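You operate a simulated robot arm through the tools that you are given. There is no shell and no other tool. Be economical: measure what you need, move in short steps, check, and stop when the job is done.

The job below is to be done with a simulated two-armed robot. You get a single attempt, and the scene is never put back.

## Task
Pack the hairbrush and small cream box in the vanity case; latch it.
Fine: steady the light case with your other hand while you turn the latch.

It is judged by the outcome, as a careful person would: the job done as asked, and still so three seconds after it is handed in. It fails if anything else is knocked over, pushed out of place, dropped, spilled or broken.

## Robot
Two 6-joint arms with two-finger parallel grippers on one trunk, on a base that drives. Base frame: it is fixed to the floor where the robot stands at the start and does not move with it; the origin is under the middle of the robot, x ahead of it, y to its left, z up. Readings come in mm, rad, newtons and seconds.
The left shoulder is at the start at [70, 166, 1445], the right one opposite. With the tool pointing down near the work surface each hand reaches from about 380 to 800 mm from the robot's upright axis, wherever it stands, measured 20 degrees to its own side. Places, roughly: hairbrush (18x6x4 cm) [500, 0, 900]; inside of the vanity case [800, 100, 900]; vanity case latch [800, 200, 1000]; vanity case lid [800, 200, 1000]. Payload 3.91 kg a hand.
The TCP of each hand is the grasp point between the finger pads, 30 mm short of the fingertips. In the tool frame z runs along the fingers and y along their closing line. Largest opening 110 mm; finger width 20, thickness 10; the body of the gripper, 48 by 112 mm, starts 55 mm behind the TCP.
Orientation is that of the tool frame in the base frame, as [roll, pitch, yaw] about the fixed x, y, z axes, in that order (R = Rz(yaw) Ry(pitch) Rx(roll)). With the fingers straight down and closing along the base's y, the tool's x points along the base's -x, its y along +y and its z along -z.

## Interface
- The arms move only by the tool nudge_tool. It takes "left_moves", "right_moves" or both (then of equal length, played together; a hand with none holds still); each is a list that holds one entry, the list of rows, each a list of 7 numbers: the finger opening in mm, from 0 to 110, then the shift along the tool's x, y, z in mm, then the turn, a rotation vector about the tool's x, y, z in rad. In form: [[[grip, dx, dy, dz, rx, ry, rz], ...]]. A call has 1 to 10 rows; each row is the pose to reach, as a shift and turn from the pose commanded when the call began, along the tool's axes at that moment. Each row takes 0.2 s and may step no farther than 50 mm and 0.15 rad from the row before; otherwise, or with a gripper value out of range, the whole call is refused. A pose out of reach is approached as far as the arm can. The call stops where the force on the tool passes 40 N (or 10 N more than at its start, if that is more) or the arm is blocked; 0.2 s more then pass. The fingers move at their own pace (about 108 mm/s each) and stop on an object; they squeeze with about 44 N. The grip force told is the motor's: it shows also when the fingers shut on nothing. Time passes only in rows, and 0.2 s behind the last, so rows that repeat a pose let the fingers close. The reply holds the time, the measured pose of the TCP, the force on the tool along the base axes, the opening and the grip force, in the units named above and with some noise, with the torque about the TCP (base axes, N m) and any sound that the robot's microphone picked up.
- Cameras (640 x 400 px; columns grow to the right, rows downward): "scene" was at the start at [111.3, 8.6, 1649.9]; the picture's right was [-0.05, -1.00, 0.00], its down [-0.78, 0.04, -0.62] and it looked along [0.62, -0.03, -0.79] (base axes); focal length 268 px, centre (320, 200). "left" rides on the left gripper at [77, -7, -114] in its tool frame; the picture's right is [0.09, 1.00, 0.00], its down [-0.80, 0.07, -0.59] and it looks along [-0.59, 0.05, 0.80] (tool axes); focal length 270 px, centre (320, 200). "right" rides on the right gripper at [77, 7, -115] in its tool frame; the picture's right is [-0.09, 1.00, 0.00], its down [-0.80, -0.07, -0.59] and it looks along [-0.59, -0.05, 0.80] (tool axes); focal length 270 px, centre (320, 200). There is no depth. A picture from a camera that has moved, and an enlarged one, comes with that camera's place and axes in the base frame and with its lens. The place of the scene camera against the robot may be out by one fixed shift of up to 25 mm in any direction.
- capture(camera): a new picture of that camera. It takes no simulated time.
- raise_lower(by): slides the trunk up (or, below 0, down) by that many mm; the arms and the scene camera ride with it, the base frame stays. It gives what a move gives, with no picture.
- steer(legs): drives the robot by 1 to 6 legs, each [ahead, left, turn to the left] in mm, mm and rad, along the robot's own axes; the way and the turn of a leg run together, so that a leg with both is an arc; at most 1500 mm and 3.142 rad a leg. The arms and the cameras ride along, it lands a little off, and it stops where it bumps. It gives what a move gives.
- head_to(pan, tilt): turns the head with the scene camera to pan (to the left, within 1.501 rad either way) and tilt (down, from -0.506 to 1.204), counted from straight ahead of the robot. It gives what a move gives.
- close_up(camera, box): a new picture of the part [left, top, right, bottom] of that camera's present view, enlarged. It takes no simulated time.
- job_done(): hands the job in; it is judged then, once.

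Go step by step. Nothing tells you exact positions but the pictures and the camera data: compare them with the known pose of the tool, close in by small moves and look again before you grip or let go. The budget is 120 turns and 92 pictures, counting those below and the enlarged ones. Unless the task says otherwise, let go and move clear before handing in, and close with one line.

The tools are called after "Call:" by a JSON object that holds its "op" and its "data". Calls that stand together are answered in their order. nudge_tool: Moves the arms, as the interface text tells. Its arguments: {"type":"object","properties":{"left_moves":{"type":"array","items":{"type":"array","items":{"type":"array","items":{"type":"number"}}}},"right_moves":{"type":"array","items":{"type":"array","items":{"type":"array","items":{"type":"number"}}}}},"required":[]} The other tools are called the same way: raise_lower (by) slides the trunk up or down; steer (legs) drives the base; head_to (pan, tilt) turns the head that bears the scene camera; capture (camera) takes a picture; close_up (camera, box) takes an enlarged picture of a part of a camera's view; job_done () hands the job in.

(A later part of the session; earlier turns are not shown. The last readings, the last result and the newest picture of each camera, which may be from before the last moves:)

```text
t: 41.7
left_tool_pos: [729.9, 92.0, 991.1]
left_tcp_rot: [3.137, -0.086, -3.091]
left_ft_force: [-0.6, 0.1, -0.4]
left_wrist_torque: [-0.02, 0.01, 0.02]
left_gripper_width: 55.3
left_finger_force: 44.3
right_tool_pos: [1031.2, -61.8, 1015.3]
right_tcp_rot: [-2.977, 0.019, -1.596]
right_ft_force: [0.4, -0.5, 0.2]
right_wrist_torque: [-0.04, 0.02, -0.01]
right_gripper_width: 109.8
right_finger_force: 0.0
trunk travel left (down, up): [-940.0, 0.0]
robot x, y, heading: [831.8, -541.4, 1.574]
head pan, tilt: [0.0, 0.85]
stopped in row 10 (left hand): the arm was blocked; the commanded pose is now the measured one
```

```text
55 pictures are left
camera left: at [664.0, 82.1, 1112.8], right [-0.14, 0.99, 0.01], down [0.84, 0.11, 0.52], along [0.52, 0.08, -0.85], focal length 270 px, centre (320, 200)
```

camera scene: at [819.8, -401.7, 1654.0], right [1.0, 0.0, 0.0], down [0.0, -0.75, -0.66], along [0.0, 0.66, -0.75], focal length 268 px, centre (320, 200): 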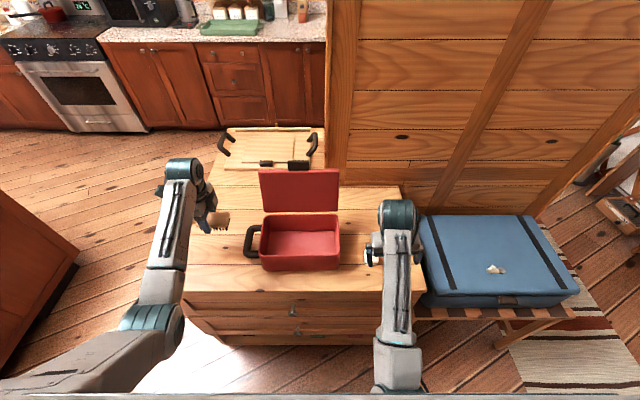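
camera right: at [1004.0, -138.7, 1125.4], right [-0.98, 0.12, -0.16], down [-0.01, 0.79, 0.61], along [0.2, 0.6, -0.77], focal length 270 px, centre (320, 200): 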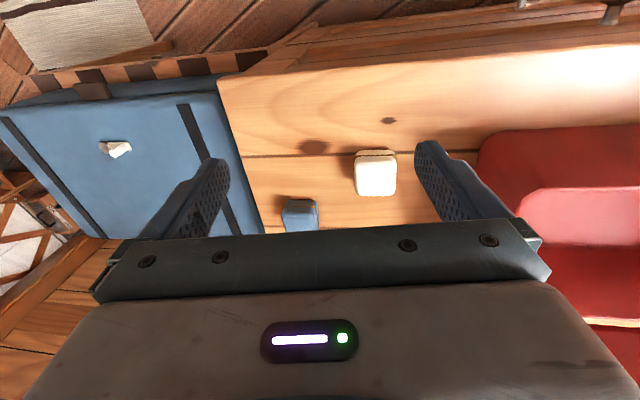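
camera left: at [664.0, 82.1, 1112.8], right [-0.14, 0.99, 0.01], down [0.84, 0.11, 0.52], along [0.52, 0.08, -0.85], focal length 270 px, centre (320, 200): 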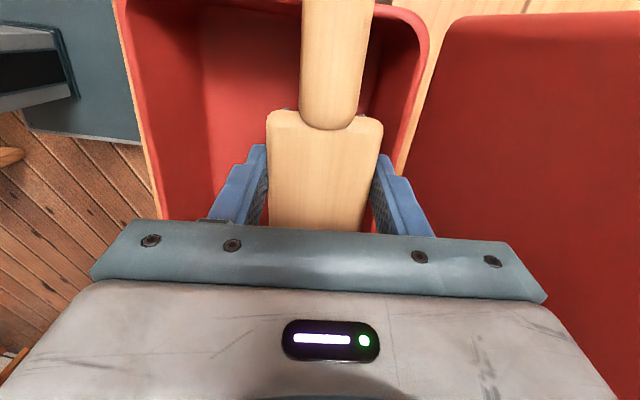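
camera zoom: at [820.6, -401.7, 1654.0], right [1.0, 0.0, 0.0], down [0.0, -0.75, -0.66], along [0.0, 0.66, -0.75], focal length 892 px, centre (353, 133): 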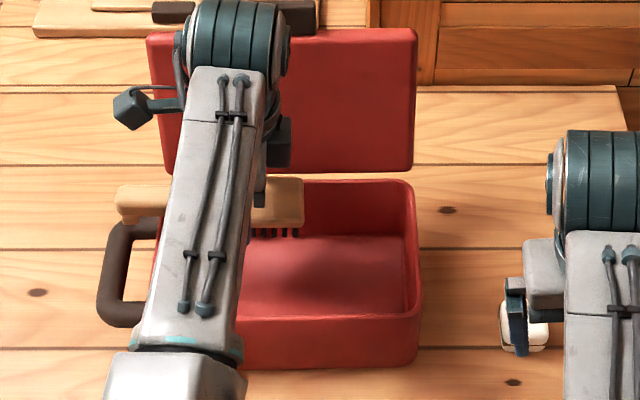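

The left wrist hit a limit reaching inward. I'll restore the hand's orientation to the left and instead strafe the base right.

Call:
{"op": "nudge_tool", "data": {"left_moves": [[[0, 20, -2, -3, 0, -0.03, 0.02], [0, 42, -3, -6, 0, -0.06, 0.035], [0, 65, -5, -8, 0, -0.086, 0.05]]]}}

Call:
{"op": "steer", "data": {"legs": [[0, -70, 0]]}}

Call:
{"op": "capture", "data": {"camera": "left"}}

```text
t: 42.5
left_tool_pos: [666.1, 85.5, 1004.0]
left_tcp_rot: [-3.141, 0.004, 3.136]
left_ft_force: [0.1, 0.4, -1.5]
left_wrist_torque: [0.0, -0.02, -0.05]
left_gripper_width: 55.3
left_finger_force: 44.0
right_tool_pos: [1028.2, -58.9, 1016.9]
right_tcp_rot: [-2.977, 0.02, -1.598]
right_ft_force: [0.6, -0.3, -0.3]
right_wrist_torque: [-0.01, 0.0, -0.02]
right_gripper_width: 109.7
right_finger_force: 0.1
trunk travel left (down, up): [-940.0, 0.0]
robot x, y, heading: [834.5, -542.4, 1.566]
head pan, tilt: [0.0, 0.85]
```

```text
t: 43.6
left_tool_pos: [730.1, 84.6, 1002.6]
left_tcp_rot: [-3.139, 0.011, 3.14]
left_ft_force: [-1.4, 0.1, -1.4]
left_wrist_torque: [-0.01, -0.1, 0.01]
left_gripper_width: 55.3
left_finger_force: 44.2
right_tool_pos: [1093.8, -60.6, 1017.0]
right_tcp_rot: [-2.972, 0.02, -1.596]
right_ft_force: [-0.4, 0.4, 0.6]
right_wrist_torque: [0.0, -0.06, -0.02]
right_gripper_width: 109.8
right_finger_force: 0.0
trunk travel left (down, up): [-940.0, 0.0]
robot x, y, heading: [907.3, -543.6, 1.569]
head pan, tilt: [0.0, 0.85]
```

```text
54 pictures are left
camera left: at [652.7, 78.5, 1118.3], right [-0.09, 1.0, 0.0], down [0.8, 0.07, 0.6], along [0.6, 0.05, -0.8], focal length 270 px, centre (320, 200)
```

left: 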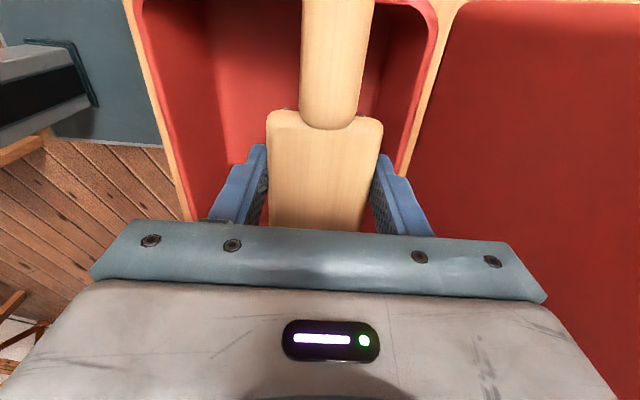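

Now another 65 mm right to centre the brush lengthwise over the case.

Call:
{"op": "steer", "data": {"legs": [[0, -63, 0]]}}

Call:
{"op": "nudge_tool", "data": {"left_moves": [[[0, 0, -8, 8, 0, 0, 0], [0, 0, -8, 12, 0, 0, 0]]]}}

Call:
{"op": "close_up", "data": {"camera": "scene", "box": [180, 170, 340, 280]}}

Call:
{"op": "capture", "data": {"camera": "left"}}

```text
t: 44.5
left_tool_pos: [791.9, 84.7, 1003.3]
left_tcp_rot: [3.141, 0.01, 3.137]
left_ft_force: [-0.6, -0.1, -0.4]
left_wrist_torque: [0.0, -0.07, -0.02]
left_gripper_width: 55.5
left_finger_force: 43.4
right_tool_pos: [1155.6, -60.7, 1015.7]
right_tcp_rot: [-2.973, 0.017, -1.599]
right_ft_force: [-0.6, 0.1, -0.4]
right_wrist_torque: [-0.02, -0.03, 0.0]
right_gripper_width: 110.0
right_finger_force: 0.1
trunk travel left (down, up): [-940.0, 0.0]
robot x, y, heading: [963.2, -542.4, 1.571]
head pan, tilt: [0.0, 0.85]
```

```text
t: 45.1
left_tool_pos: [796.0, 76.2, 990.6]
left_tcp_rot: [-3.139, 0.005, 3.138]
left_ft_force: [0.3, 1.0, -1.8]
left_wrist_torque: [0.03, -0.03, 0.03]
left_gripper_width: 55.2
left_finger_force: 44.4
right_tool_pos: [1159.7, -61.5, 1016.1]
right_tcp_rot: [-2.975, 0.02, -1.598]
right_ft_force: [-1.0, 0.4, -0.8]
right_wrist_torque: [-0.04, -0.02, 0.01]
right_gripper_width: 109.9
right_finger_force: 0.2
trunk travel left (down, up): [-940.0, 0.0]
robot x, y, heading: [964.8, -542.4, 1.565]
head pan, tilt: [0.0, 0.85]
```

```text
3.64 times, centred on (260, 225) of scene
camera zoom: at [946.8, -401.6, 1654.0], right [1.0, 0.0, 0.0], down [0.0, -0.75, -0.66], along [0.0, 0.66, -0.75], focal length 973 px, centre (538, 109)
```

zoom: 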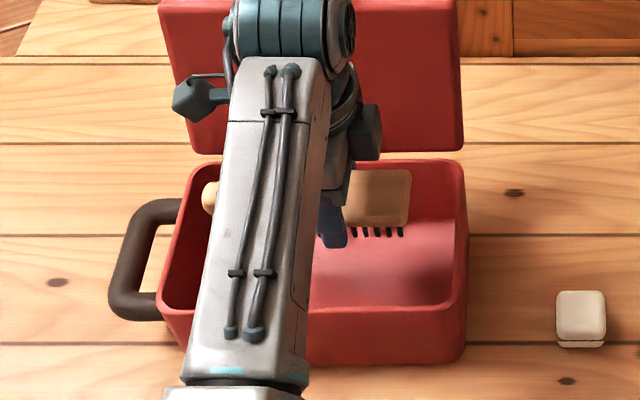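

```text
52 pictures are left
camera left: at [717.6, 70.1, 1106.9], right [-0.08, 1.0, 0.0], down [0.8, 0.07, 0.6], along [0.6, 0.05, -0.8], focal length 270 px, centre (320, 200)
```

left: 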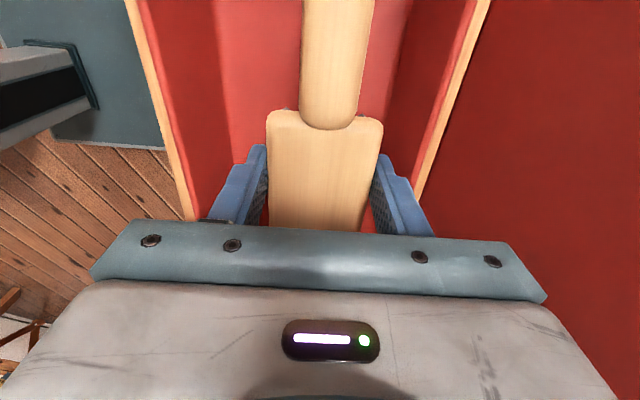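

The brush is aligned inside the case opening. Lower it gently.

Call:
{"op": "nudge_tool", "data": {"left_moves": [[[0, 0, 0, 10, 0, 0, 0], [0, 0, 0, 20, 0, 0, 0], [0, 0, 0, 31, 0, 0, 0], [0, 0, 0, 42, 0, 0, 0], [0, 0, 0, 53, 0, 0, 0], [0, 0, 0, 64, 0, 0, 0], [0, 0, 0, 75, 0, 0, 0], [0, 0, 0, 85, 0, 0, 0], [0, 0, 0, 92, 0, 0, 0], [0, 0, 0, 98, 0, 0, 0]]]}}

Call:
{"op": "close_up", "data": {"camera": "scene", "box": [180, 170, 340, 280]}}

Call:
{"op": "capture", "data": {"camera": "left"}}

```text
t: 47.3
left_tool_pos: [798.9, 77.3, 894.1]
left_tcp_rot: [-3.141, 0.004, 3.136]
left_ft_force: [0.0, 0.1, -1.1]
left_wrist_torque: [0.01, -0.01, -0.03]
left_gripper_width: 55.0
left_finger_force: 44.0
right_tool_pos: [1161.7, -61.4, 1013.7]
right_tcp_rot: [-2.979, 0.02, -1.599]
right_ft_force: [0.3, -0.1, 0.7]
right_wrist_torque: [0.0, -0.01, -0.01]
right_gripper_width: 109.9
right_finger_force: 0.1
trunk travel left (down, up): [-940.0, 0.0]
robot x, y, heading: [967.1, -541.9, 1.567]
head pan, tilt: [0.0, 0.85]
```

```text
3.64 times, centred on (260, 225) of scene
camera zoom: at [951.2, -401.5, 1654.0], right [1.0, 0.0, 0.0], down [0.0, -0.75, -0.66], along [0.0, 0.66, -0.75], focal length 973 px, centre (538, 109)
```

zoom: 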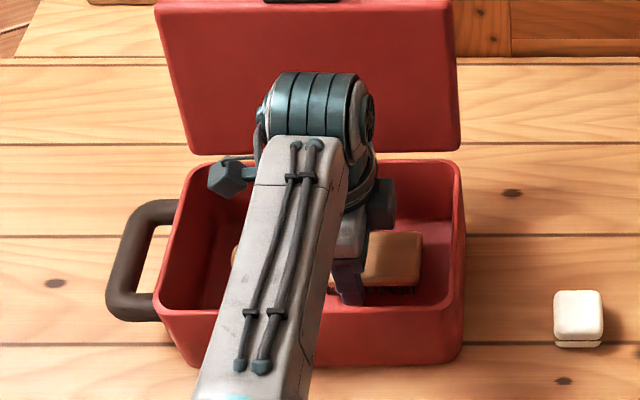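

```text
50 pictures are left
camera left: at [721.6, 72.3, 1009.3], right [-0.08, 1.0, 0.0], down [0.8, 0.07, 0.6], along [0.59, 0.05, -0.8], focal length 270 px, centre (320, 200)
```

left: 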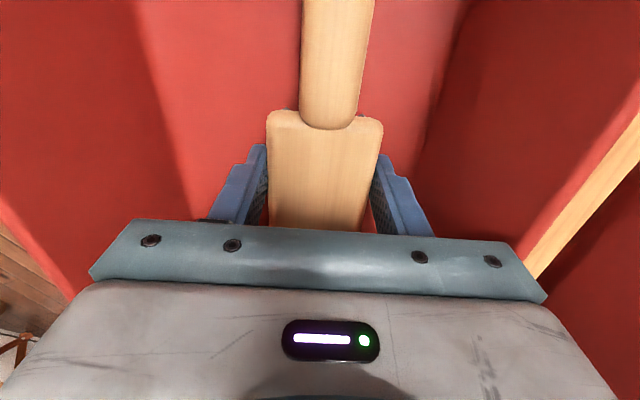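

The brush is almost at the floor of the case. A few mm more, then release by opening modestly.

Call:
{"op": "nudge_tool", "data": {"left_moves": [[[0, 0, 0, 3, 0, 0, 0], [0, 0, 0, 6, 0, 0, 0], [0, 0, 0, 6, 0, 0, 0]]]}}

Call:
{"op": "nudge_tool", "data": {"left_moves": [[[60, 0, 0, 0, 0, 0, 0], [70, 0, 0, 0, 0, 0, 0], [80, 0, 0, 0, 0, 0, 0], [80, 0, 0, -20, 0, 0, 0], [80, 0, 0, -50, 0, 0, 0], [80, 0, 0, -90, 0, 0, 0], [80, 0, 0, -110, 0, 0, 0]]]}}

Call:
{"op": "capture", "data": {"camera": "left"}}

```text
t: 48.1
left_tool_pos: [799.5, 77.0, 891.2]
left_tcp_rot: [3.133, 0.002, 3.138]
left_ft_force: [-3.5, 8.3, 30.3]
left_wrist_torque: [-0.35, 0.79, -0.12]
left_gripper_width: 55.4
left_finger_force: 44.3
right_tool_pos: [1162.5, -63.2, 1016.6]
right_tcp_rot: [-2.981, 0.02, -1.598]
right_ft_force: [-0.1, 0.0, 0.4]
right_wrist_torque: [0.02, -0.02, 0.02]
right_gripper_width: 110.2
right_finger_force: 0.1
trunk travel left (down, up): [-940.0, 0.0]
robot x, y, heading: [964.5, -539.9, 1.571]
head pan, tilt: [0.0, 0.85]
```

```text
t: 49.7
left_tool_pos: [796.9, 78.2, 998.8]
left_tcp_rot: [-3.14, 0.006, 3.137]
left_ft_force: [-0.5, 0.0, -1.1]
left_wrist_torque: [-0.03, 0.01, -0.01]
left_gripper_width: 79.8
left_finger_force: 0.0
right_tool_pos: [1161.5, -60.3, 1014.8]
right_tcp_rot: [-2.977, 0.019, -1.599]
right_ft_force: [-0.1, 0.1, 0.4]
right_wrist_torque: [0.01, -0.01, -0.01]
right_gripper_width: 110.2
right_finger_force: 0.1
trunk travel left (down, up): [-940.0, 0.0]
robot x, y, heading: [962.5, -541.4, 1.569]
head pan, tilt: [0.0, 0.85]
```

```text
49 pictures are left
camera left: at [720.5, 73.5, 1114.2], right [-0.08, 1.0, 0.0], down [0.8, 0.07, 0.6], along [0.59, 0.05, -0.8], focal length 270 px, centre (320, 200)
```

left: 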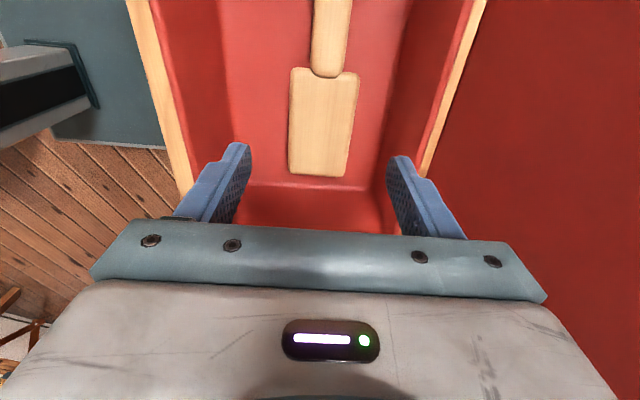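

The brush lies in the case. Now I'll strafe left so the right hand comes over the cream box, and level that hand.

Call:
{"op": "steer", "data": {"legs": [[0, 170, 0]]}}

Call:
{"op": "nudge_tool", "data": {"right_moves": [[[110, 0, 0, 10, -0.08, 0.01, -0.013], [110, 0, 0, 20, -0.165, 0.019, -0.027], [110, 0, 0, 40, -0.165, 0.019, -0.027]]]}}

Call:
{"op": "capture", "data": {"camera": "right"}}

```text
t: 51.2
left_tool_pos: [629.2, 76.2, 998.8]
left_tcp_rot: [3.14, -0.001, -3.139]
left_ft_force: [-0.4, 0.2, 0.4]
left_wrist_torque: [0.01, 0.04, -0.02]
left_gripper_width: 79.8
left_finger_force: 0.1
right_tool_pos: [994.5, -59.8, 1015.1]
right_tcp_rot: [-2.981, 0.021, -1.588]
right_ft_force: [0.0, 0.6, 0.5]
right_wrist_torque: [0.03, 0.0, 0.02]
right_gripper_width: 110.1
right_finger_force: 0.0
trunk travel left (down, up): [-940.0, 0.0]
robot x, y, heading: [800.4, -544.0, 1.572]
head pan, tilt: [0.0, 0.85]
```

```text
t: 52.0
left_tool_pos: [625.4, 77.3, 998.0]
left_tcp_rot: [3.142, 0.004, -3.138]
left_ft_force: [-0.6, 0.4, 0.0]
left_wrist_torque: [-0.02, -0.04, 0.02]
left_gripper_width: 79.9
left_finger_force: 0.0
right_tool_pos: [997.7, -57.7, 975.5]
right_tcp_rot: [3.141, -0.003, -1.565]
right_ft_force: [0.3, 0.4, -1.0]
right_wrist_torque: [0.02, -0.06, -0.02]
right_gripper_width: 110.1
right_finger_force: 0.0
right hand out of reach, approached as far as the arm can: row 1, 2
trunk travel left (down, up): [-940.0, 0.0]
robot x, y, heading: [800.9, -541.8, 1.575]
head pan, tilt: [0.0, 0.85]
```

```text
48 pictures are left
camera right: at [992.8, -133.9, 1089.6], right [-1.0, 0.08, 0.0], down [0.07, 0.8, 0.59], along [0.05, 0.59, -0.81], focal length 270 px, centre (320, 200)
```

right: 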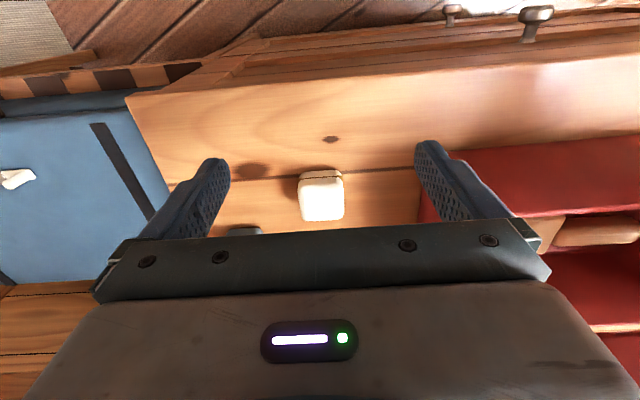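

Cream box is at about (1005,18), with the blue one at about (1087,50). I'll approach with a narrower 70 mm opening to keep clear of the blue box.

Call:
{"op": "nudge_tool", "data": {"right_moves": [[[70, -25, -3, 0, 0, 0, 0], [70, -50, -7, 10, 0, 0, 0], [70, -74, -7, 30, 0, 0, 0], [70, -74, -7, 58, 0, 0, 0]]]}}

Call:
{"op": "capture", "data": {"camera": "right"}}

Call:
{"op": "close_up", "data": {"camera": "scene", "box": [340, 210, 440, 280]}}

```text
t: 53.0
left_tool_pos: [626.1, 75.5, 998.6]
left_tcp_rot: [-3.14, 0.001, -3.137]
left_ft_force: [0.7, -1.0, 0.6]
left_wrist_torque: [-0.03, 0.01, 0.01]
left_gripper_width: 79.9
left_finger_force: 0.2
right_tool_pos: [1003.8, 15.5, 917.3]
right_tcp_rot: [3.138, 0.0, -1.565]
right_ft_force: [-0.4, 0.0, 0.6]
right_wrist_torque: [0.05, -0.02, 0.01]
right_gripper_width: 70.0
right_finger_force: 0.1
trunk travel left (down, up): [-940.0, 0.0]
robot x, y, heading: [794.9, -541.8, 1.572]
head pan, tilt: [0.0, 0.85]
```

```text
47 pictures are left
camera right: at [999.6, -60.4, 1031.9], right [-1.0, 0.08, 0.0], down [0.07, 0.8, 0.59], along [0.05, 0.59, -0.81], focal length 270 px, centre (320, 200)
```

right: 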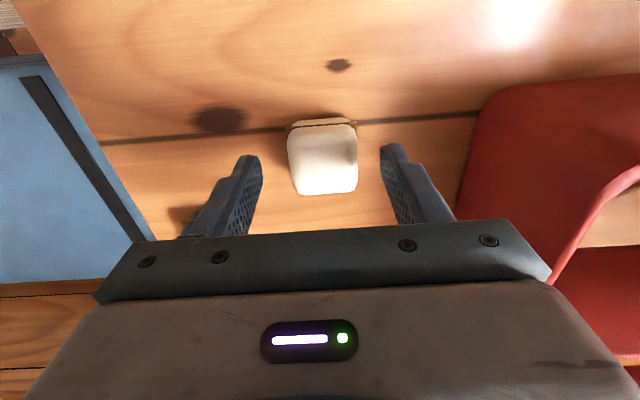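

```text
5.71 times, centred on (390, 245) of scene
camera zoom: at [784.5, -402.0, 1654.0], right [1.0, 0.0, 0.0], down [0.0, -0.75, -0.66], along [0.0, 0.66, -0.75], focal length 1529 px, centre (-80, -57)
```

zoom: 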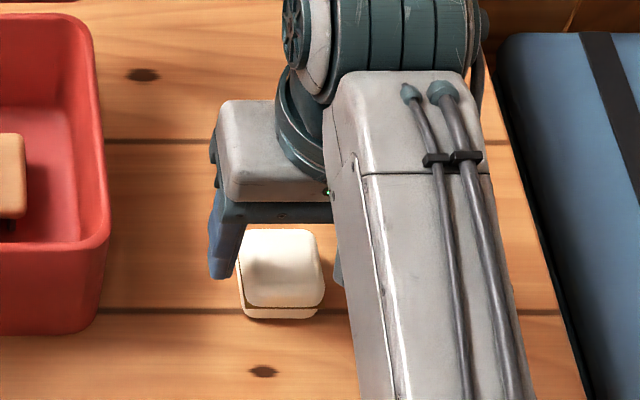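

Centred. Lower to just above the table and close.

Call:
{"op": "nudge_tool", "data": {"right_moves": [[[70, 0, 0, 12, 0, 0, 0], [70, 0, 0, 24, 0, 0, 0], [70, 0, 0, 31, 0, 0, 0], [40, 0, 0, 31, 0, 0, 0], [0, 0, 0, 31, 0, 0, 0], [0, 0, 0, 31, 0, 0, 0], [0, 0, 0, 31, 0, 0, 0], [0, 0, 0, 28, 0, 0, 0], [0, 0, 0, 25, 0, 0, 0], [0, 0, 0, 21, 0, 0, 0]]]}}

Call:
{"op": "capture", "data": {"camera": "right"}}

Call:
{"op": "close_up", "data": {"camera": "scene", "box": [340, 210, 440, 280]}}

```text
t: 55.2
left_tool_pos: [626.4, 77.3, 997.4]
left_tcp_rot: [3.141, 0.004, -3.138]
left_ft_force: [0.4, 0.1, 1.0]
left_wrist_torque: [0.0, -0.01, -0.01]
left_gripper_width: 79.7
left_finger_force: 0.0
right_tool_pos: [1004.0, 15.2, 896.6]
right_tcp_rot: [3.14, -0.003, -1.566]
right_ft_force: [-0.3, -0.4, -0.4]
right_wrist_torque: [-0.02, -0.02, 0.0]
right_gripper_width: 42.7
right_finger_force: 43.9
trunk travel left (down, up): [-940.0, 0.0]
robot x, y, heading: [797.2, -538.9, 1.577]
head pan, tilt: [0.0, 0.85]
```

```text
45 pictures are left
camera right: at [999.2, -61.1, 1010.4], right [-1.0, 0.08, 0.0], down [0.07, 0.8, 0.59], along [0.05, 0.59, -0.81], focal length 270 px, centre (320, 200)
```

right: 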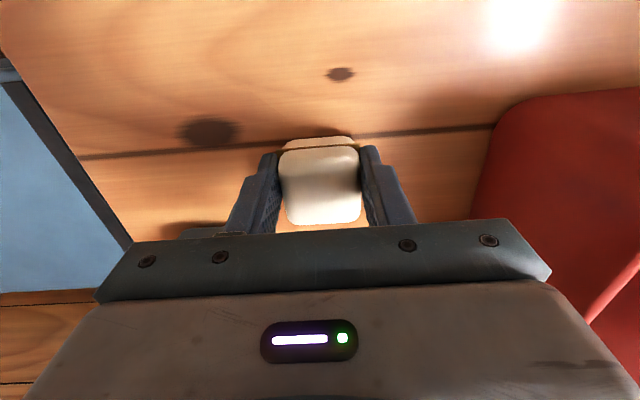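

```text
5.71 times, centred on (390, 245) of scene
camera zoom: at [783.7, -401.9, 1654.0], right [1.0, 0.0, 0.0], down [0.0, -0.75, -0.66], along [0.0, 0.66, -0.75], focal length 1529 px, centre (-80, -57)
```

zoom: 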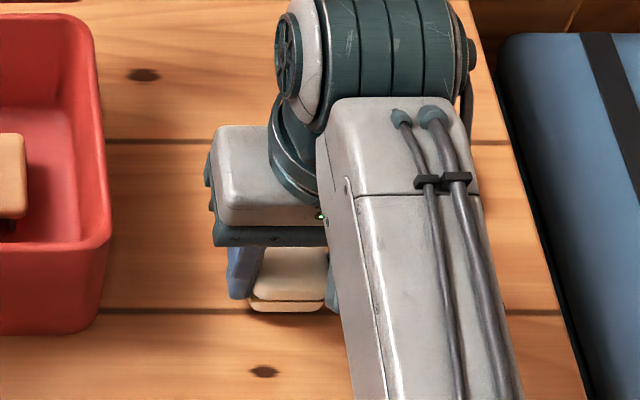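

The cream box is held (43 mm). I'll lift slowly, back off slightly for reach, then lift to above rim height.

Call:
{"op": "nudge_tool", "data": {"right_moves": [[[0, 0, 0, -5, 0, 0, 0], [0, 0, 0, -11, 0, 0, 0], [0, 0, 0, -18, 0, 0, 0], [0, 0, 0, -26, 0, 0, 0], [0, 0, 0, -34, 0, 0, 0]]]}}

Call:
{"op": "steer", "data": {"legs": [[-60, 0, 0]]}}

Call:
{"op": "nudge_tool", "data": {"right_moves": [[[0, -8, 0, -9, 0, 0, 0], [0, -16, 0, -18, 0, 0, 0], [0, -25, 0, -27, 0, 0, 0], [0, -34, 0, -36, 0, 0, 0], [0, -43, 0, -45, 0, 0, 0], [0, -52, 0, -54, 0, 0, 0], [0, -60, 0, -63, 0, 0, 0], [0, -68, 0, -72, 0, 0, 0], [0, -73, 0, -77, 0, 0, 0]]]}}

Call:
{"op": "capture", "data": {"camera": "scene"}}

```text
t: 56.4
left_tool_pos: [627.0, 76.5, 998.9]
left_tcp_rot: [3.14, 0.003, -3.137]
left_ft_force: [0.1, 0.3, -0.6]
left_wrist_torque: [0.0, 0.0, -0.03]
left_gripper_width: 80.3
left_finger_force: 0.1
right_tool_pos: [1003.4, 13.6, 932.1]
right_tcp_rot: [3.139, -0.002, -1.566]
right_ft_force: [-0.2, 0.1, -0.5]
right_wrist_torque: [-0.01, -0.02, -0.01]
right_gripper_width: 43.0
right_finger_force: 44.3
trunk travel left (down, up): [-940.0, 0.0]
robot x, y, heading: [798.1, -540.1, 1.575]
head pan, tilt: [0.0, 0.85]
```

```text
t: 57.4
left_tool_pos: [626.0, 26.0, 994.3]
left_tcp_rot: [-3.132, 0.004, -3.137]
left_ft_force: [0.3, 0.0, 0.1]
left_wrist_torque: [-0.07, -0.05, -0.01]
left_gripper_width: 80.0
left_finger_force: 0.1
right_tool_pos: [1004.5, -36.9, 926.6]
right_tcp_rot: [3.138, -0.009, -1.565]
right_ft_force: [-0.3, 0.6, -0.1]
right_wrist_torque: [-0.02, -0.02, 0.01]
right_gripper_width: 43.1
right_finger_force: 44.2
trunk travel left (down, up): [-940.0, 0.0]
robot x, y, heading: [802.5, -599.2, 1.576]
head pan, tilt: [0.0, 0.85]
```

```text
t: 59.4
left_tool_pos: [624.8, 18.3, 999.0]
left_tcp_rot: [-3.141, 0.002, -3.137]
left_ft_force: [-0.6, 0.0, 0.2]
left_wrist_torque: [0.0, -0.01, 0.01]
left_gripper_width: 80.0
left_finger_force: 0.1
right_tool_pos: [1003.1, 31.6, 1008.4]
right_tcp_rot: [-3.14, -0.001, -1.562]
right_ft_force: [0.6, 0.0, -0.6]
right_wrist_torque: [0.0, -0.01, -0.01]
right_gripper_width: 43.2
right_finger_force: 44.0
trunk travel left (down, up): [-940.0, 0.0]
robot x, y, heading: [793.1, -603.3, 1.576]
head pan, tilt: [0.0, 0.85]
```

```text
43 pictures are left
camera scene: at [783.9, -459.6, 1653.9], right [1.0, 0.0, 0.0], down [0.0, -0.75, -0.66], along [0.0, 0.66, -0.75], focal length 268 px, centre (320, 200)
```

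scene: 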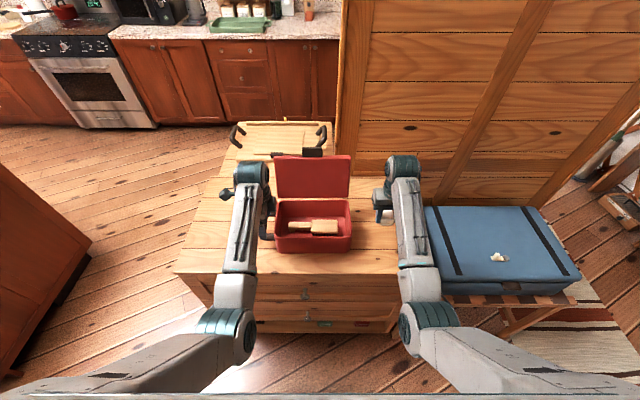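

Clear at height. Strafe left to carry the cream box over the left front part of the case.

Call:
{"op": "steer", "data": {"legs": [[0, 282, 0]]}}

Call:
{"op": "capture", "data": {"camera": "right"}}

Call:
{"op": "close_up", "data": {"camera": "scene", "box": [340, 160, 500, 270]}}

```text
t: 61.3
left_tool_pos: [348.5, 18.9, 999.5]
left_tcp_rot: [-3.141, 0.002, -3.139]
left_ft_force: [-0.1, 0.5, 0.0]
left_wrist_torque: [0.02, 0.02, 0.01]
left_gripper_width: 80.2
left_finger_force: 0.0
right_tool_pos: [723.6, 28.6, 1007.6]
right_tcp_rot: [3.139, -0.002, -1.565]
right_ft_force: [0.8, -0.8, -0.4]
right_wrist_torque: [0.0, 0.01, 0.04]
right_gripper_width: 42.9
right_finger_force: 44.3
trunk travel left (down, up): [-940.0, 0.0]
robot x, y, heading: [517.6, -597.9, 1.58]
head pan, tilt: [0.0, 0.85]
```

```text
42 pictures are left
camera right: at [719.3, -47.1, 1122.6], right [-1.0, 0.08, 0.0], down [0.07, 0.8, 0.59], along [0.05, 0.59, -0.81], focal length 270 px, centre (320, 200)
```

right: 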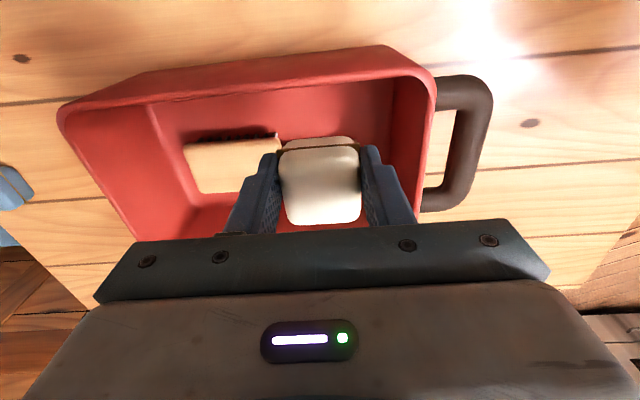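

```text
3.64 times, centred on (420, 215) of scene
camera zoom: at [506.1, -460.7, 1654.0], right [1.0, 0.0, 0.0], down [0.0, -0.75, -0.66], along [0.0, 0.66, -0.75], focal length 973 px, centre (-44, 146)
```

zoom: 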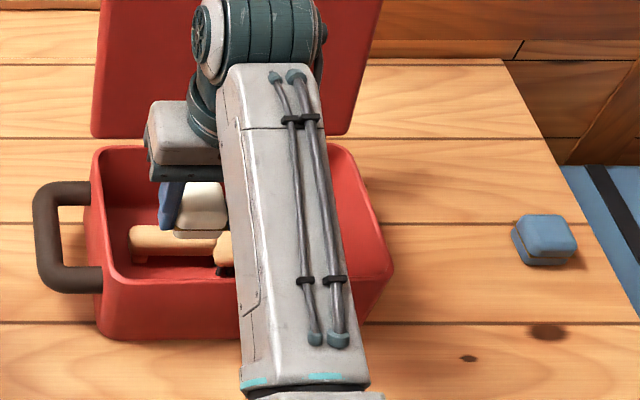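

The box is over the free front-left spot beside the brush handle. Lower it slowly.

Call:
{"op": "nudge_tool", "data": {"right_moves": [[[0, 2, 0, 11, 0, 0, 0], [0, 2, 0, 23, 0, 0, 0], [0, 2, 0, 35, 0, 0, 0], [0, 2, 0, 47, 0, 0, 0], [0, 2, 0, 59, 0, 0, 0], [0, 2, 0, 71, 0, 0, 0], [0, 2, 0, 83, 0, 0, 0], [0, 2, 0, 94, 0, 0, 0], [0, 2, 0, 103, 0, 0, 0], [0, 2, 0, 110, 0, 0, 0]]]}}

Call:
{"op": "capture", "data": {"camera": "right"}}

Call:
{"op": "close_up", "data": {"camera": "scene", "box": [340, 160, 500, 270]}}

```text
t: 63.5
left_tool_pos: [348.3, 17.4, 998.7]
left_tcp_rot: [-3.141, 0.002, -3.14]
left_ft_force: [0.1, 0.8, 0.3]
left_wrist_torque: [-0.01, -0.04, -0.01]
left_gripper_width: 79.9
left_finger_force: 0.1
right_tool_pos: [722.3, 27.6, 897.9]
right_tcp_rot: [3.141, -0.002, -1.566]
right_ft_force: [-0.4, 0.2, -0.2]
right_wrist_torque: [-0.01, 0.02, 0.04]
right_gripper_width: 43.1
right_finger_force: 43.6
trunk travel left (down, up): [-940.0, 0.0]
robot x, y, heading: [519.1, -600.4, 1.573]
head pan, tilt: [0.0, 0.85]
```

```text
40 pictures are left
camera right: at [717.0, -48.2, 1012.1], right [-1.0, 0.08, 0.0], down [0.07, 0.8, 0.59], along [0.05, 0.59, -0.81], focal length 270 px, centre (320, 200)
```

right: 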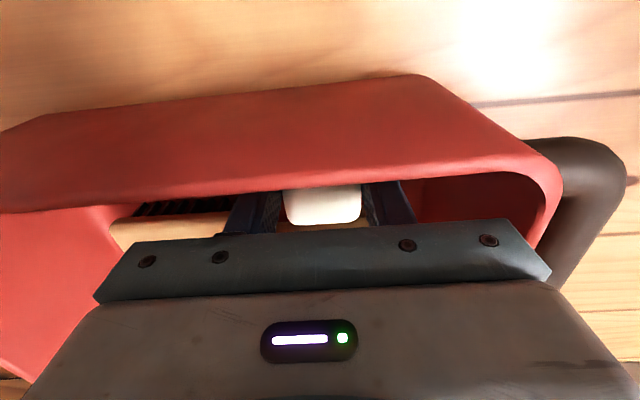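

```text
3.64 times, centred on (420, 215) of scene
camera zoom: at [503.3, -460.6, 1654.0], right [1.0, 0.0, 0.0], down [0.0, -0.75, -0.66], along [0.0, 0.66, -0.75], focal length 973 px, centre (-44, 146)
```

zoom: 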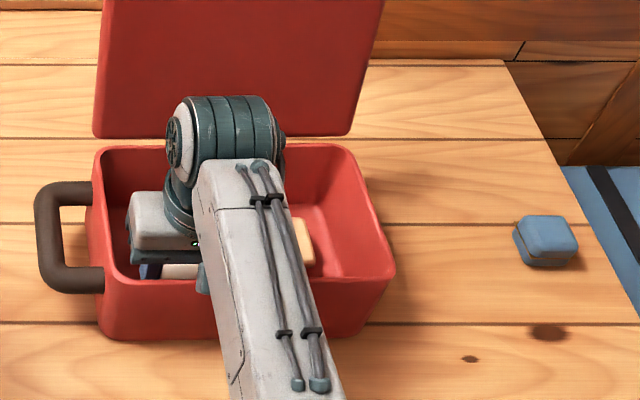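

Almost at the floor. Lower to light contact, then release and withdraw.

Call:
{"op": "nudge_tool", "data": {"right_moves": [[[0, 0, 0, 2, 0, 0, 0], [0, 0, 0, 4, 0, 0, 0], [0, 0, 0, 5, 0, 0, 0]]]}}

Call:
{"op": "nudge_tool", "data": {"right_moves": [[[48, 0, 0, 0, 0, 0, 0], [56, 0, 0, 0, 0, 0, 0], [62, 0, 0, 0, 0, 0, 0], [62, 0, 0, -15, 0, 0, 0], [62, 0, 0, -40, 0, 0, 0], [62, 0, 0, -75, 0, 0, 0], [62, 0, 0, -113, 0, 0, 0]]]}}

Call:
{"op": "capture", "data": {"camera": "right"}}

```text
t: 64.3
left_tool_pos: [347.1, 17.2, 1000.4]
left_tcp_rot: [-3.141, 0.003, -3.141]
left_ft_force: [0.4, -0.4, 0.3]
left_wrist_torque: [0.02, -0.01, 0.01]
left_gripper_width: 80.0
left_finger_force: 0.0
right_tool_pos: [721.5, 27.9, 895.7]
right_tcp_rot: [3.14, 0.001, -1.565]
right_ft_force: [0.4, 2.3, 9.9]
right_wrist_torque: [0.04, 0.0, -0.01]
right_gripper_width: 42.9
right_finger_force: 44.1
trunk travel left (down, up): [-940.0, 0.0]
robot x, y, heading: [523.5, -604.0, 1.573]
head pan, tilt: [0.0, 0.85]
```

```text
t: 65.9
left_tool_pos: [347.8, 18.1, 999.0]
left_tcp_rot: [-3.141, 0.003, -3.14]
left_ft_force: [0.0, -0.1, -0.2]
left_wrist_torque: [0.06, -0.02, 0.01]
left_gripper_width: 80.0
left_finger_force: 0.1
right_tool_pos: [724.4, 23.8, 1005.9]
right_tcp_rot: [3.141, -0.001, -1.566]
right_ft_force: [-0.5, 0.5, 0.2]
right_wrist_torque: [0.01, 0.0, 0.02]
right_gripper_width: 61.8
right_finger_force: 0.0
trunk travel left (down, up): [-940.0, 0.0]
robot x, y, heading: [516.3, -601.6, 1.573]
head pan, tilt: [0.0, 0.85]
```

```text
38 pictures are left
camera right: at [719.8, -51.9, 1119.5], right [-1.0, 0.08, 0.0], down [0.07, 0.8, 0.59], along [0.05, 0.59, -0.81], focal length 270 px, centre (320, 200)
```

right: 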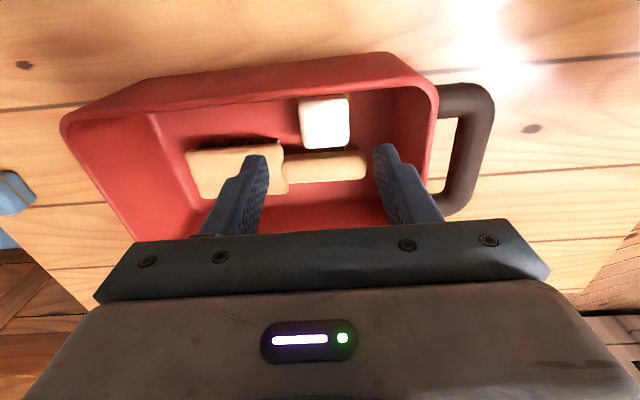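

Both items are inside, lying flat. Next the lid: I'll bring the left hand around the lid's left side and behind it. First strafe so the left hand sits at x≈580.

Call:
{"op": "steer", "data": {"legs": [[0, -225, 0]]}}

Call:
{"op": "nudge_tool", "data": {"left_moves": [[[0, 0, 35, -5, 0, 0, 0], [0, 0, 75, -15, 0, 0, 0], [0, 0, 115, -28, 0, 0, 0], [0, 0, 155, -42, 0, 0, 0], [0, 0, 190, -56, 0, 0, 0], [0, 0, 220, -70, 0, 0, 0], [0, 0, 245, -85, 0, 0, 0]]]}}

Call:
{"op": "capture", "data": {"camera": "scene"}}

Call:
{"op": "capture", "data": {"camera": "left"}}

```text
t: 67.6
left_tool_pos: [561.3, 18.2, 998.4]
left_tcp_rot: [3.142, 0.005, -3.135]
left_ft_force: [-0.3, -0.9, 0.0]
left_wrist_torque: [-0.05, 0.0, 0.01]
left_gripper_width: 79.9
left_finger_force: 0.0
right_tool_pos: [939.7, 28.7, 1004.4]
right_tcp_rot: [-3.141, -0.001, -1.561]
right_ft_force: [0.7, 0.0, -0.9]
right_wrist_torque: [-0.03, -0.05, 0.03]
right_gripper_width: 61.9
right_finger_force: 0.0
trunk travel left (down, up): [-940.0, 0.0]
robot x, y, heading: [735.9, -598.4, 1.576]
head pan, tilt: [0.0, 0.85]
```

```text
t: 69.2
left_tool_pos: [557.2, 211.1, 1068.8]
left_tcp_rot: [3.141, 0.003, -3.135]
left_ft_force: [0.5, -0.1, -0.5]
left_wrist_torque: [0.01, -0.01, 0.03]
left_gripper_width: 0.0
left_finger_force: 37.6
left hand out of reach, approached as far as the arm can: row 6, 7
right_tool_pos: [941.4, 26.7, 1005.5]
right_tcp_rot: [3.14, -0.002, -1.562]
right_ft_force: [-0.3, -0.3, -0.6]
right_wrist_torque: [0.0, -0.01, 0.01]
right_gripper_width: 61.9
right_finger_force: 0.0
trunk travel left (down, up): [-940.0, 0.0]
robot x, y, heading: [740.7, -601.9, 1.582]
head pan, tilt: [0.0, 0.85]
```

```text
37 pictures are left
camera scene: at [722.7, -460.1, 1654.0], right [1.0, 0.01, 0.0], down [0.01, -0.75, -0.66], along [-0.01, 0.66, -0.75], focal length 268 px, centre (320, 200)
```

scene: 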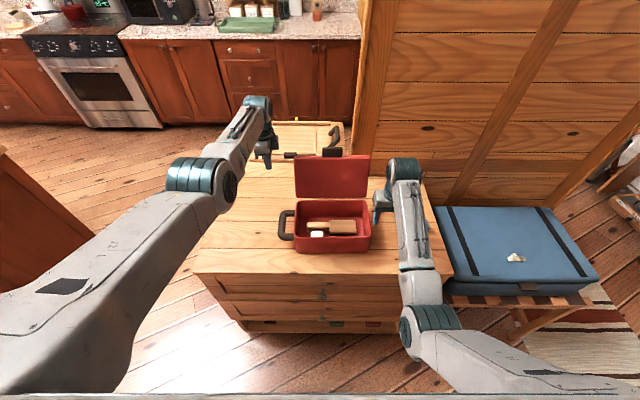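

```text
36 pictures are left
camera left: at [480.7, 204.5, 1184.9], right [-0.1, 1.0, 0.0], down [0.8, 0.08, 0.6], along [0.59, 0.06, -0.8], focal length 270 px, centre (320, 200)
```

left: 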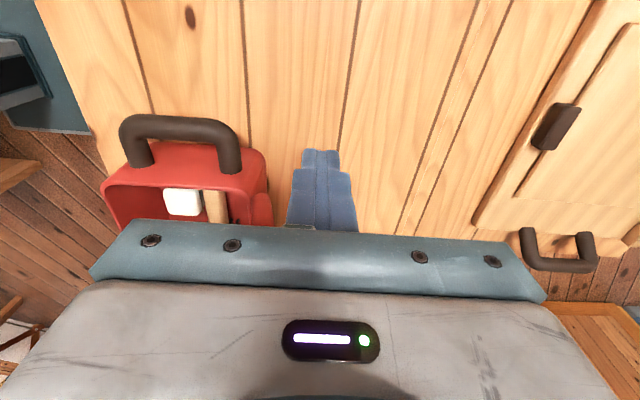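

The left arm is at full extension. I'll drive forward 60 mm and then strafe right so the fingers go behind the lid.

Call:
{"op": "steer", "data": {"legs": [[60, 0, 0]]}}

Call:
{"op": "close_up", "data": {"camera": "scene", "box": [220, 110, 400, 260]}}

Call:
{"op": "capture", "data": {"camera": "left"}}

```text
t: 70.2
left_tool_pos: [556.1, 263.2, 1076.6]
left_tcp_rot: [3.132, 0.004, -3.134]
left_ft_force: [-0.4, -0.4, 0.7]
left_wrist_torque: [0.07, 0.01, 0.0]
left_gripper_width: 0.3
left_finger_force: 38.0
right_tool_pos: [940.2, 80.7, 1010.6]
right_tcp_rot: [3.139, 0.007, -1.558]
right_ft_force: [-0.2, -0.4, 0.9]
right_wrist_torque: [0.05, 0.04, -0.04]
right_gripper_width: 62.0
right_finger_force: 0.1
trunk travel left (down, up): [-940.0, 0.0]
robot x, y, heading: [740.0, -543.4, 1.582]
head pan, tilt: [0.0, 0.85]
```

```text
2.67 times, centred on (310, 185) of scene
camera zoom: at [722.2, -412.2, 1655.3], right [1.0, 0.01, 0.0], down [0.01, -0.75, -0.67], along [-0.01, 0.67, -0.75], focal length 714 px, centre (347, 240)
```

zoom: 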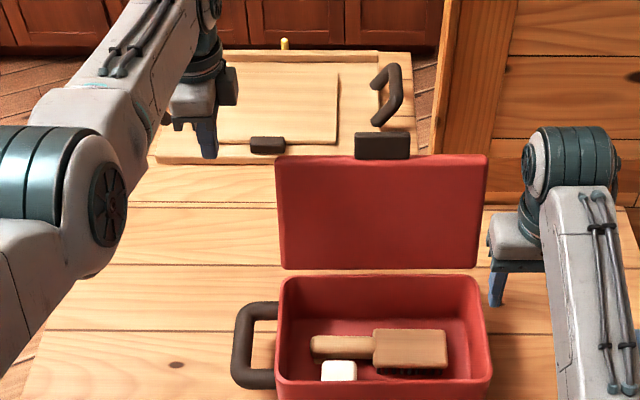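

```text
34 pictures are left
camera left: at [478.9, 255.7, 1191.8], right [-0.1, 1.0, 0.01], down [0.8, 0.07, 0.6], along [0.59, 0.06, -0.8], focal length 270 px, centre (320, 200)
```

left: 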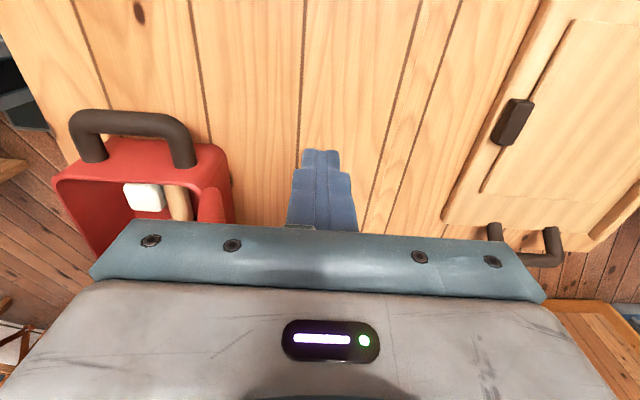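

Hand is well behind the lid plane. Strafe right 135 mm so the fingers sit behind the lid's left part.

Call:
{"op": "steer", "data": {"legs": [[0, -135, 0]]}}

Call:
{"op": "close_up", "data": {"camera": "scene", "box": [190, 110, 370, 260]}}

Call:
{"op": "capture", "data": {"camera": "left"}}

```text
t: 71.5
left_tool_pos: [687.7, 271.7, 1069.1]
left_tcp_rot: [3.14, 0.006, -3.129]
left_ft_force: [0.1, -0.4, -0.7]
left_wrist_torque: [0.0, -0.03, 0.01]
left_gripper_width: 0.4
left_finger_force: 37.9
right_tool_pos: [1071.9, 88.3, 1005.1]
right_tcp_rot: [-3.14, 0.002, -1.557]
right_ft_force: [0.3, 0.1, -1.0]
right_wrist_torque: [-0.02, -0.03, -0.01]
right_gripper_width: 62.0
right_finger_force: 0.1
trunk travel left (down, up): [-940.0, 0.0]
robot x, y, heading: [872.4, -539.5, 1.582]
head pan, tilt: [0.0, 0.85]
```

```text
2.67 times, centred on (280, 185) of scene
camera zoom: at [853.2, -399.3, 1654.2], right [1.0, 0.01, 0.0], down [0.01, -0.75, -0.66], along [-0.01, 0.66, -0.75], focal length 714 px, centre (427, 240)
```

zoom: 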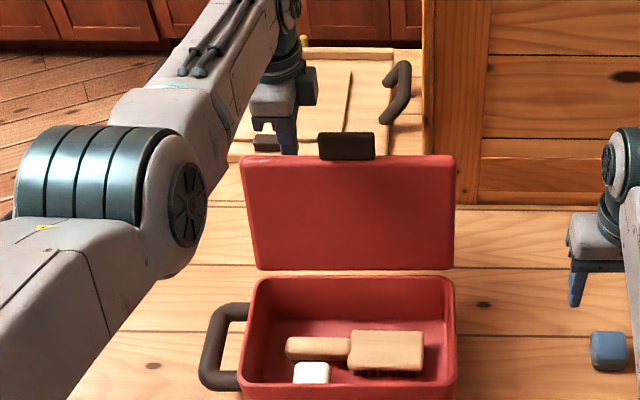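

```text
32 pictures are left
camera left: at [609.1, 264.5, 1185.1], right [-0.1, 0.99, 0.0], down [0.8, 0.08, 0.6], along [0.6, 0.06, -0.8], focal length 270 px, centre (320, 200)
```

left: 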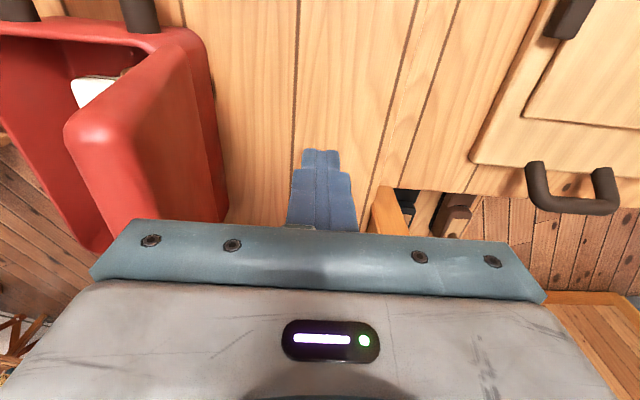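

Fingers are behind the lid. Pull gently toward me (−y).

Call:
{"op": "nudge_tool", "data": {"left_moves": [[[0, 0, -15, 0, 0, 0, 0], [0, 0, -30, 0, 0, 0, 0], [0, 0, -42, 0, 0, 0, 0], [0, 0, -50, 0, 0, 0, 0], [0, 0, -57, 0, 0, 0, 0], [0, 0, -64, 0, 0, 0, 0], [0, 0, -71, 0, 0, 0, 0], [0, 0, -78, 0, 0, 0, 0]]]}}

Call:
{"op": "close_up", "data": {"camera": "scene", "box": [190, 110, 370, 260]}}

```text
t: 73.3
left_tool_pos: [689.9, 195.3, 1070.4]
left_tcp_rot: [3.141, 0.003, -3.13]
left_ft_force: [-0.3, 0.8, -0.1]
left_wrist_torque: [0.01, -0.04, -0.03]
left_gripper_width: 0.2
left_finger_force: 37.8
right_tool_pos: [1073.0, 90.6, 1004.6]
right_tcp_rot: [3.141, -0.001, -1.558]
right_ft_force: [0.4, -0.8, 0.5]
right_wrist_torque: [-0.01, -0.02, 0.0]
right_gripper_width: 61.8
right_finger_force: 0.0
trunk travel left (down, up): [-940.0, 0.0]
robot x, y, heading: [872.5, -536.8, 1.579]
head pan, tilt: [0.0, 0.85]
```

```text
2.67 times, centred on (280, 185) of scene
camera zoom: at [856.4, -397.6, 1654.0], right [1.0, 0.01, 0.0], down [0.01, -0.75, -0.66], along [-0.01, 0.66, -0.75], focal length 714 px, centre (427, 240)
```

zoom: 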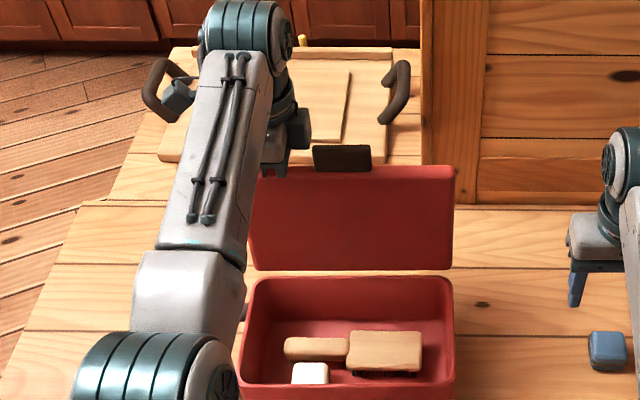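

The lid is following. Continue a bit more and check if the lid stays or falls.

Call:
{"op": "nudge_tool", "data": {"left_moves": [[[0, 0, -8, 0, 0, 0, 0], [0, 0, -16, 0, 0, 0, 0], [0, 0, -24, 0, 0, 0, 0], [0, 0, -32, 0, 0, 0, 0], [0, 0, -22, 0, 0, 0, 0]]]}}

Call:
{"op": "close_up", "data": {"camera": "scene", "box": [190, 110, 370, 260]}}

Call:
{"op": "capture", "data": {"camera": "left"}}

```text
t: 74.5
left_tool_pos: [690.0, 171.5, 1068.3]
left_tcp_rot: [-3.141, 0.004, -3.13]
left_ft_force: [0.2, 1.0, -0.1]
left_wrist_torque: [0.01, -0.01, 0.03]
left_gripper_width: 0.2
left_finger_force: 37.2
right_tool_pos: [1072.7, 90.5, 1004.5]
right_tcp_rot: [3.14, -0.001, -1.556]
right_ft_force: [0.9, 0.1, -0.2]
right_wrist_torque: [-0.01, 0.01, 0.03]
right_gripper_width: 62.2
right_finger_force: 0.0
trunk travel left (down, up): [-940.0, 0.0]
robot x, y, heading: [872.6, -542.4, 1.584]
head pan, tilt: [0.0, 0.85]
```

```text
2.67 times, centred on (280, 185) of scene
camera zoom: at [856.8, -396.6, 1653.9], right [1.0, 0.01, 0.0], down [0.01, -0.75, -0.66], along [-0.01, 0.66, -0.75], focal length 714 px, centre (427, 240)
```

zoom: 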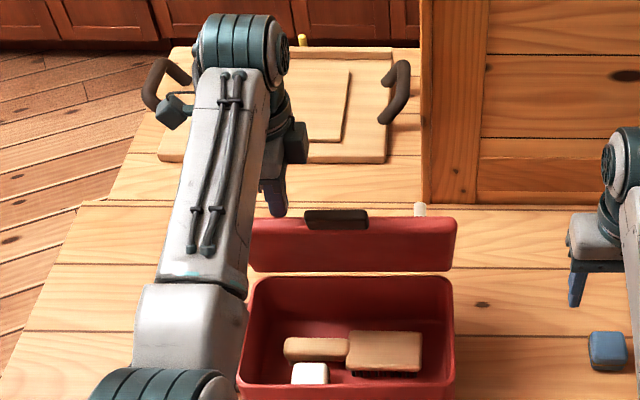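

```text
29 pictures are left
camera left: at [612.8, 166.2, 1184.6], right [-0.1, 0.99, 0.0], down [0.8, 0.08, 0.6], along [0.59, 0.06, -0.8], focal length 270 px, centre (320, 200)
```

left: 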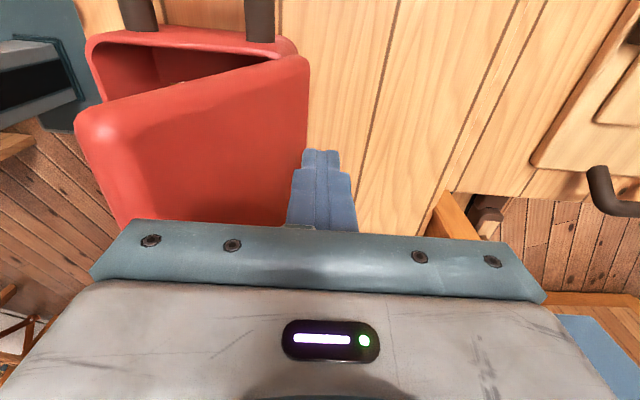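

The lid has passed vertical and moved ahead of the fingers. I'll let a short time pass to see how it moves.

Call:
{"op": "nudge_tool", "data": {"left_moves": [[[0, 0, 0, 0, 0, 0, 0]]]}}

Call:
{"op": "close_up", "data": {"camera": "scene", "box": [190, 110, 370, 260]}}

```text
t: 74.9
left_tool_pos: [689.8, 171.2, 1069.8]
left_tcp_rot: [-3.142, 0.005, -3.13]
left_ft_force: [0.4, 0.7, 0.4]
left_wrist_torque: [0.01, 0.01, 0.0]
left_gripper_width: 0.4
left_finger_force: 37.4
right_tool_pos: [1073.0, 90.2, 1004.9]
right_tcp_rot: [3.138, -0.001, -1.558]
right_ft_force: [0.6, 0.0, 0.4]
right_wrist_torque: [0.0, -0.02, -0.01]
right_gripper_width: 62.3
right_finger_force: 0.1
trunk travel left (down, up): [-940.0, 0.0]
robot x, y, heading: [870.7, -538.1, 1.584]
head pan, tilt: [0.0, 0.85]
```

```text
2.67 times, centred on (280, 185) of scene
camera zoom: at [856.7, -397.9, 1654.0], right [1.0, 0.01, 0.0], down [0.01, -0.75, -0.66], along [-0.01, 0.66, -0.75], focal length 714 px, centre (427, 240)
```

zoom: 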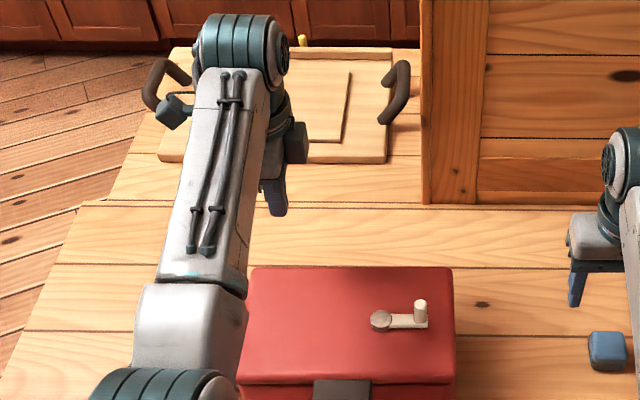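

The lid is closed. There's a lever with an upright peg on top of the lid; I'll zoom in on it.

Call:
{"op": "close_up", "data": {"camera": "scene", "box": [245, 200, 335, 270]}}

```text
5.71 times, centred on (290, 235) of scene
camera zoom: at [856.7, -397.9, 1654.0], right [1.0, 0.01, 0.0], down [0.01, -0.75, -0.66], along [-0.01, 0.66, -0.75], focal length 1529 px, centre (491, 0)
```

zoom: 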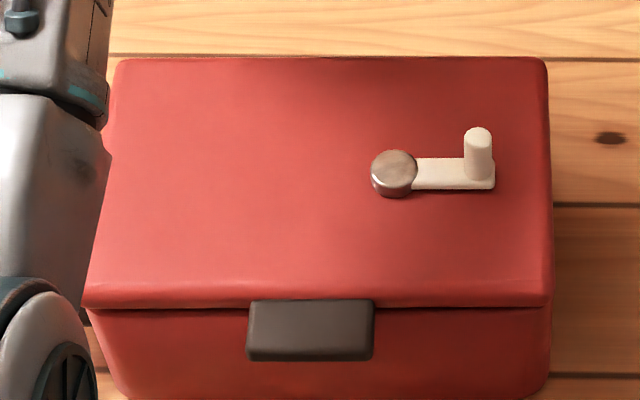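

The latch is a lever on the lid: pivot at about (806,70), peg at about (850,73). I'll reposition the base so the left hand can press the lid steady on its left part while the right hand turns the peg.

Call:
{"op": "steer", "data": {"legs": [[-50, 0, 0], [0, 70, 0]]}}

Call:
{"op": "nudge_tool", "data": {"right_moves": [[[62, -10, 0, -20, 0, 0, 0], [62, -20, 0, -40, 0, 0, 0], [50, -25, 30, -45, 0, 0, 0], [50, -28, 60, -45, 0, 0, 0], [50, -28, 90, -45, 0, 0, 0], [50, -28, 120, -45, 0, 0, 0], [50, -28, 148, -45, 0, 0, 0]]]}}

Call:
{"op": "capture", "data": {"camera": "right"}}

```text
t: 76.4
left_tool_pos: [629.8, 125.4, 1068.0]
left_tcp_rot: [-3.138, -0.003, -3.128]
left_ft_force: [-1.0, 0.0, -0.8]
left_wrist_torque: [-0.06, 0.06, -0.01]
left_gripper_width: 0.3
left_finger_force: 37.8
right_tool_pos: [1012.4, 43.1, 999.9]
right_tcp_rot: [3.134, -0.005, -1.556]
right_ft_force: [0.3, 0.9, -0.5]
right_wrist_torque: [0.0, 0.04, 0.01]
right_gripper_width: 62.1
right_finger_force: 0.0
trunk travel left (down, up): [-940.0, 0.0]
robot x, y, heading: [807.1, -590.5, 1.586]
head pan, tilt: [0.0, 0.85]
```

```text
t: 78.0
left_tool_pos: [621.3, 121.2, 1069.9]
left_tcp_rot: [3.141, 0.005, -3.129]
left_ft_force: [-0.3, 0.4, -0.5]
left_wrist_torque: [0.0, 0.0, -0.02]
left_gripper_width: 0.0
left_finger_force: 37.4
right_tool_pos: [861.3, 67.2, 1048.4]
right_tcp_rot: [-3.133, -0.001, -1.563]
right_ft_force: [0.1, 0.8, -1.9]
right_wrist_torque: [0.03, 0.0, -0.02]
right_gripper_width: 49.9
right_finger_force: 0.0
trunk travel left (down, up): [-940.0, 0.0]
robot x, y, heading: [803.6, -587.7, 1.583]
head pan, tilt: [0.0, 0.85]
```

```text
26 pictures are left
camera right: at [855.5, -9.0, 1162.7], right [-1.0, 0.08, -0.01], down [0.06, 0.8, 0.59], along [0.06, 0.59, -0.81], focal length 270 px, centre (320, 200)
```

right: 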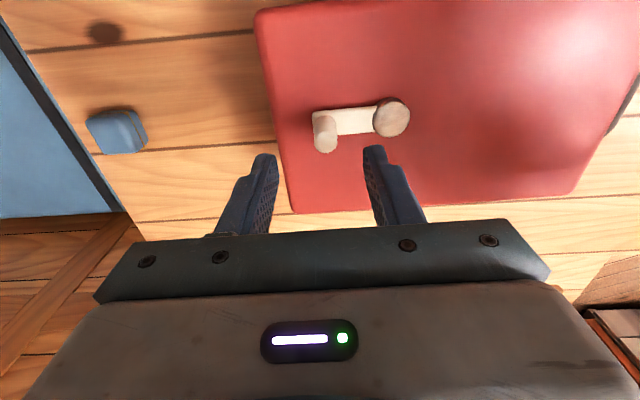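

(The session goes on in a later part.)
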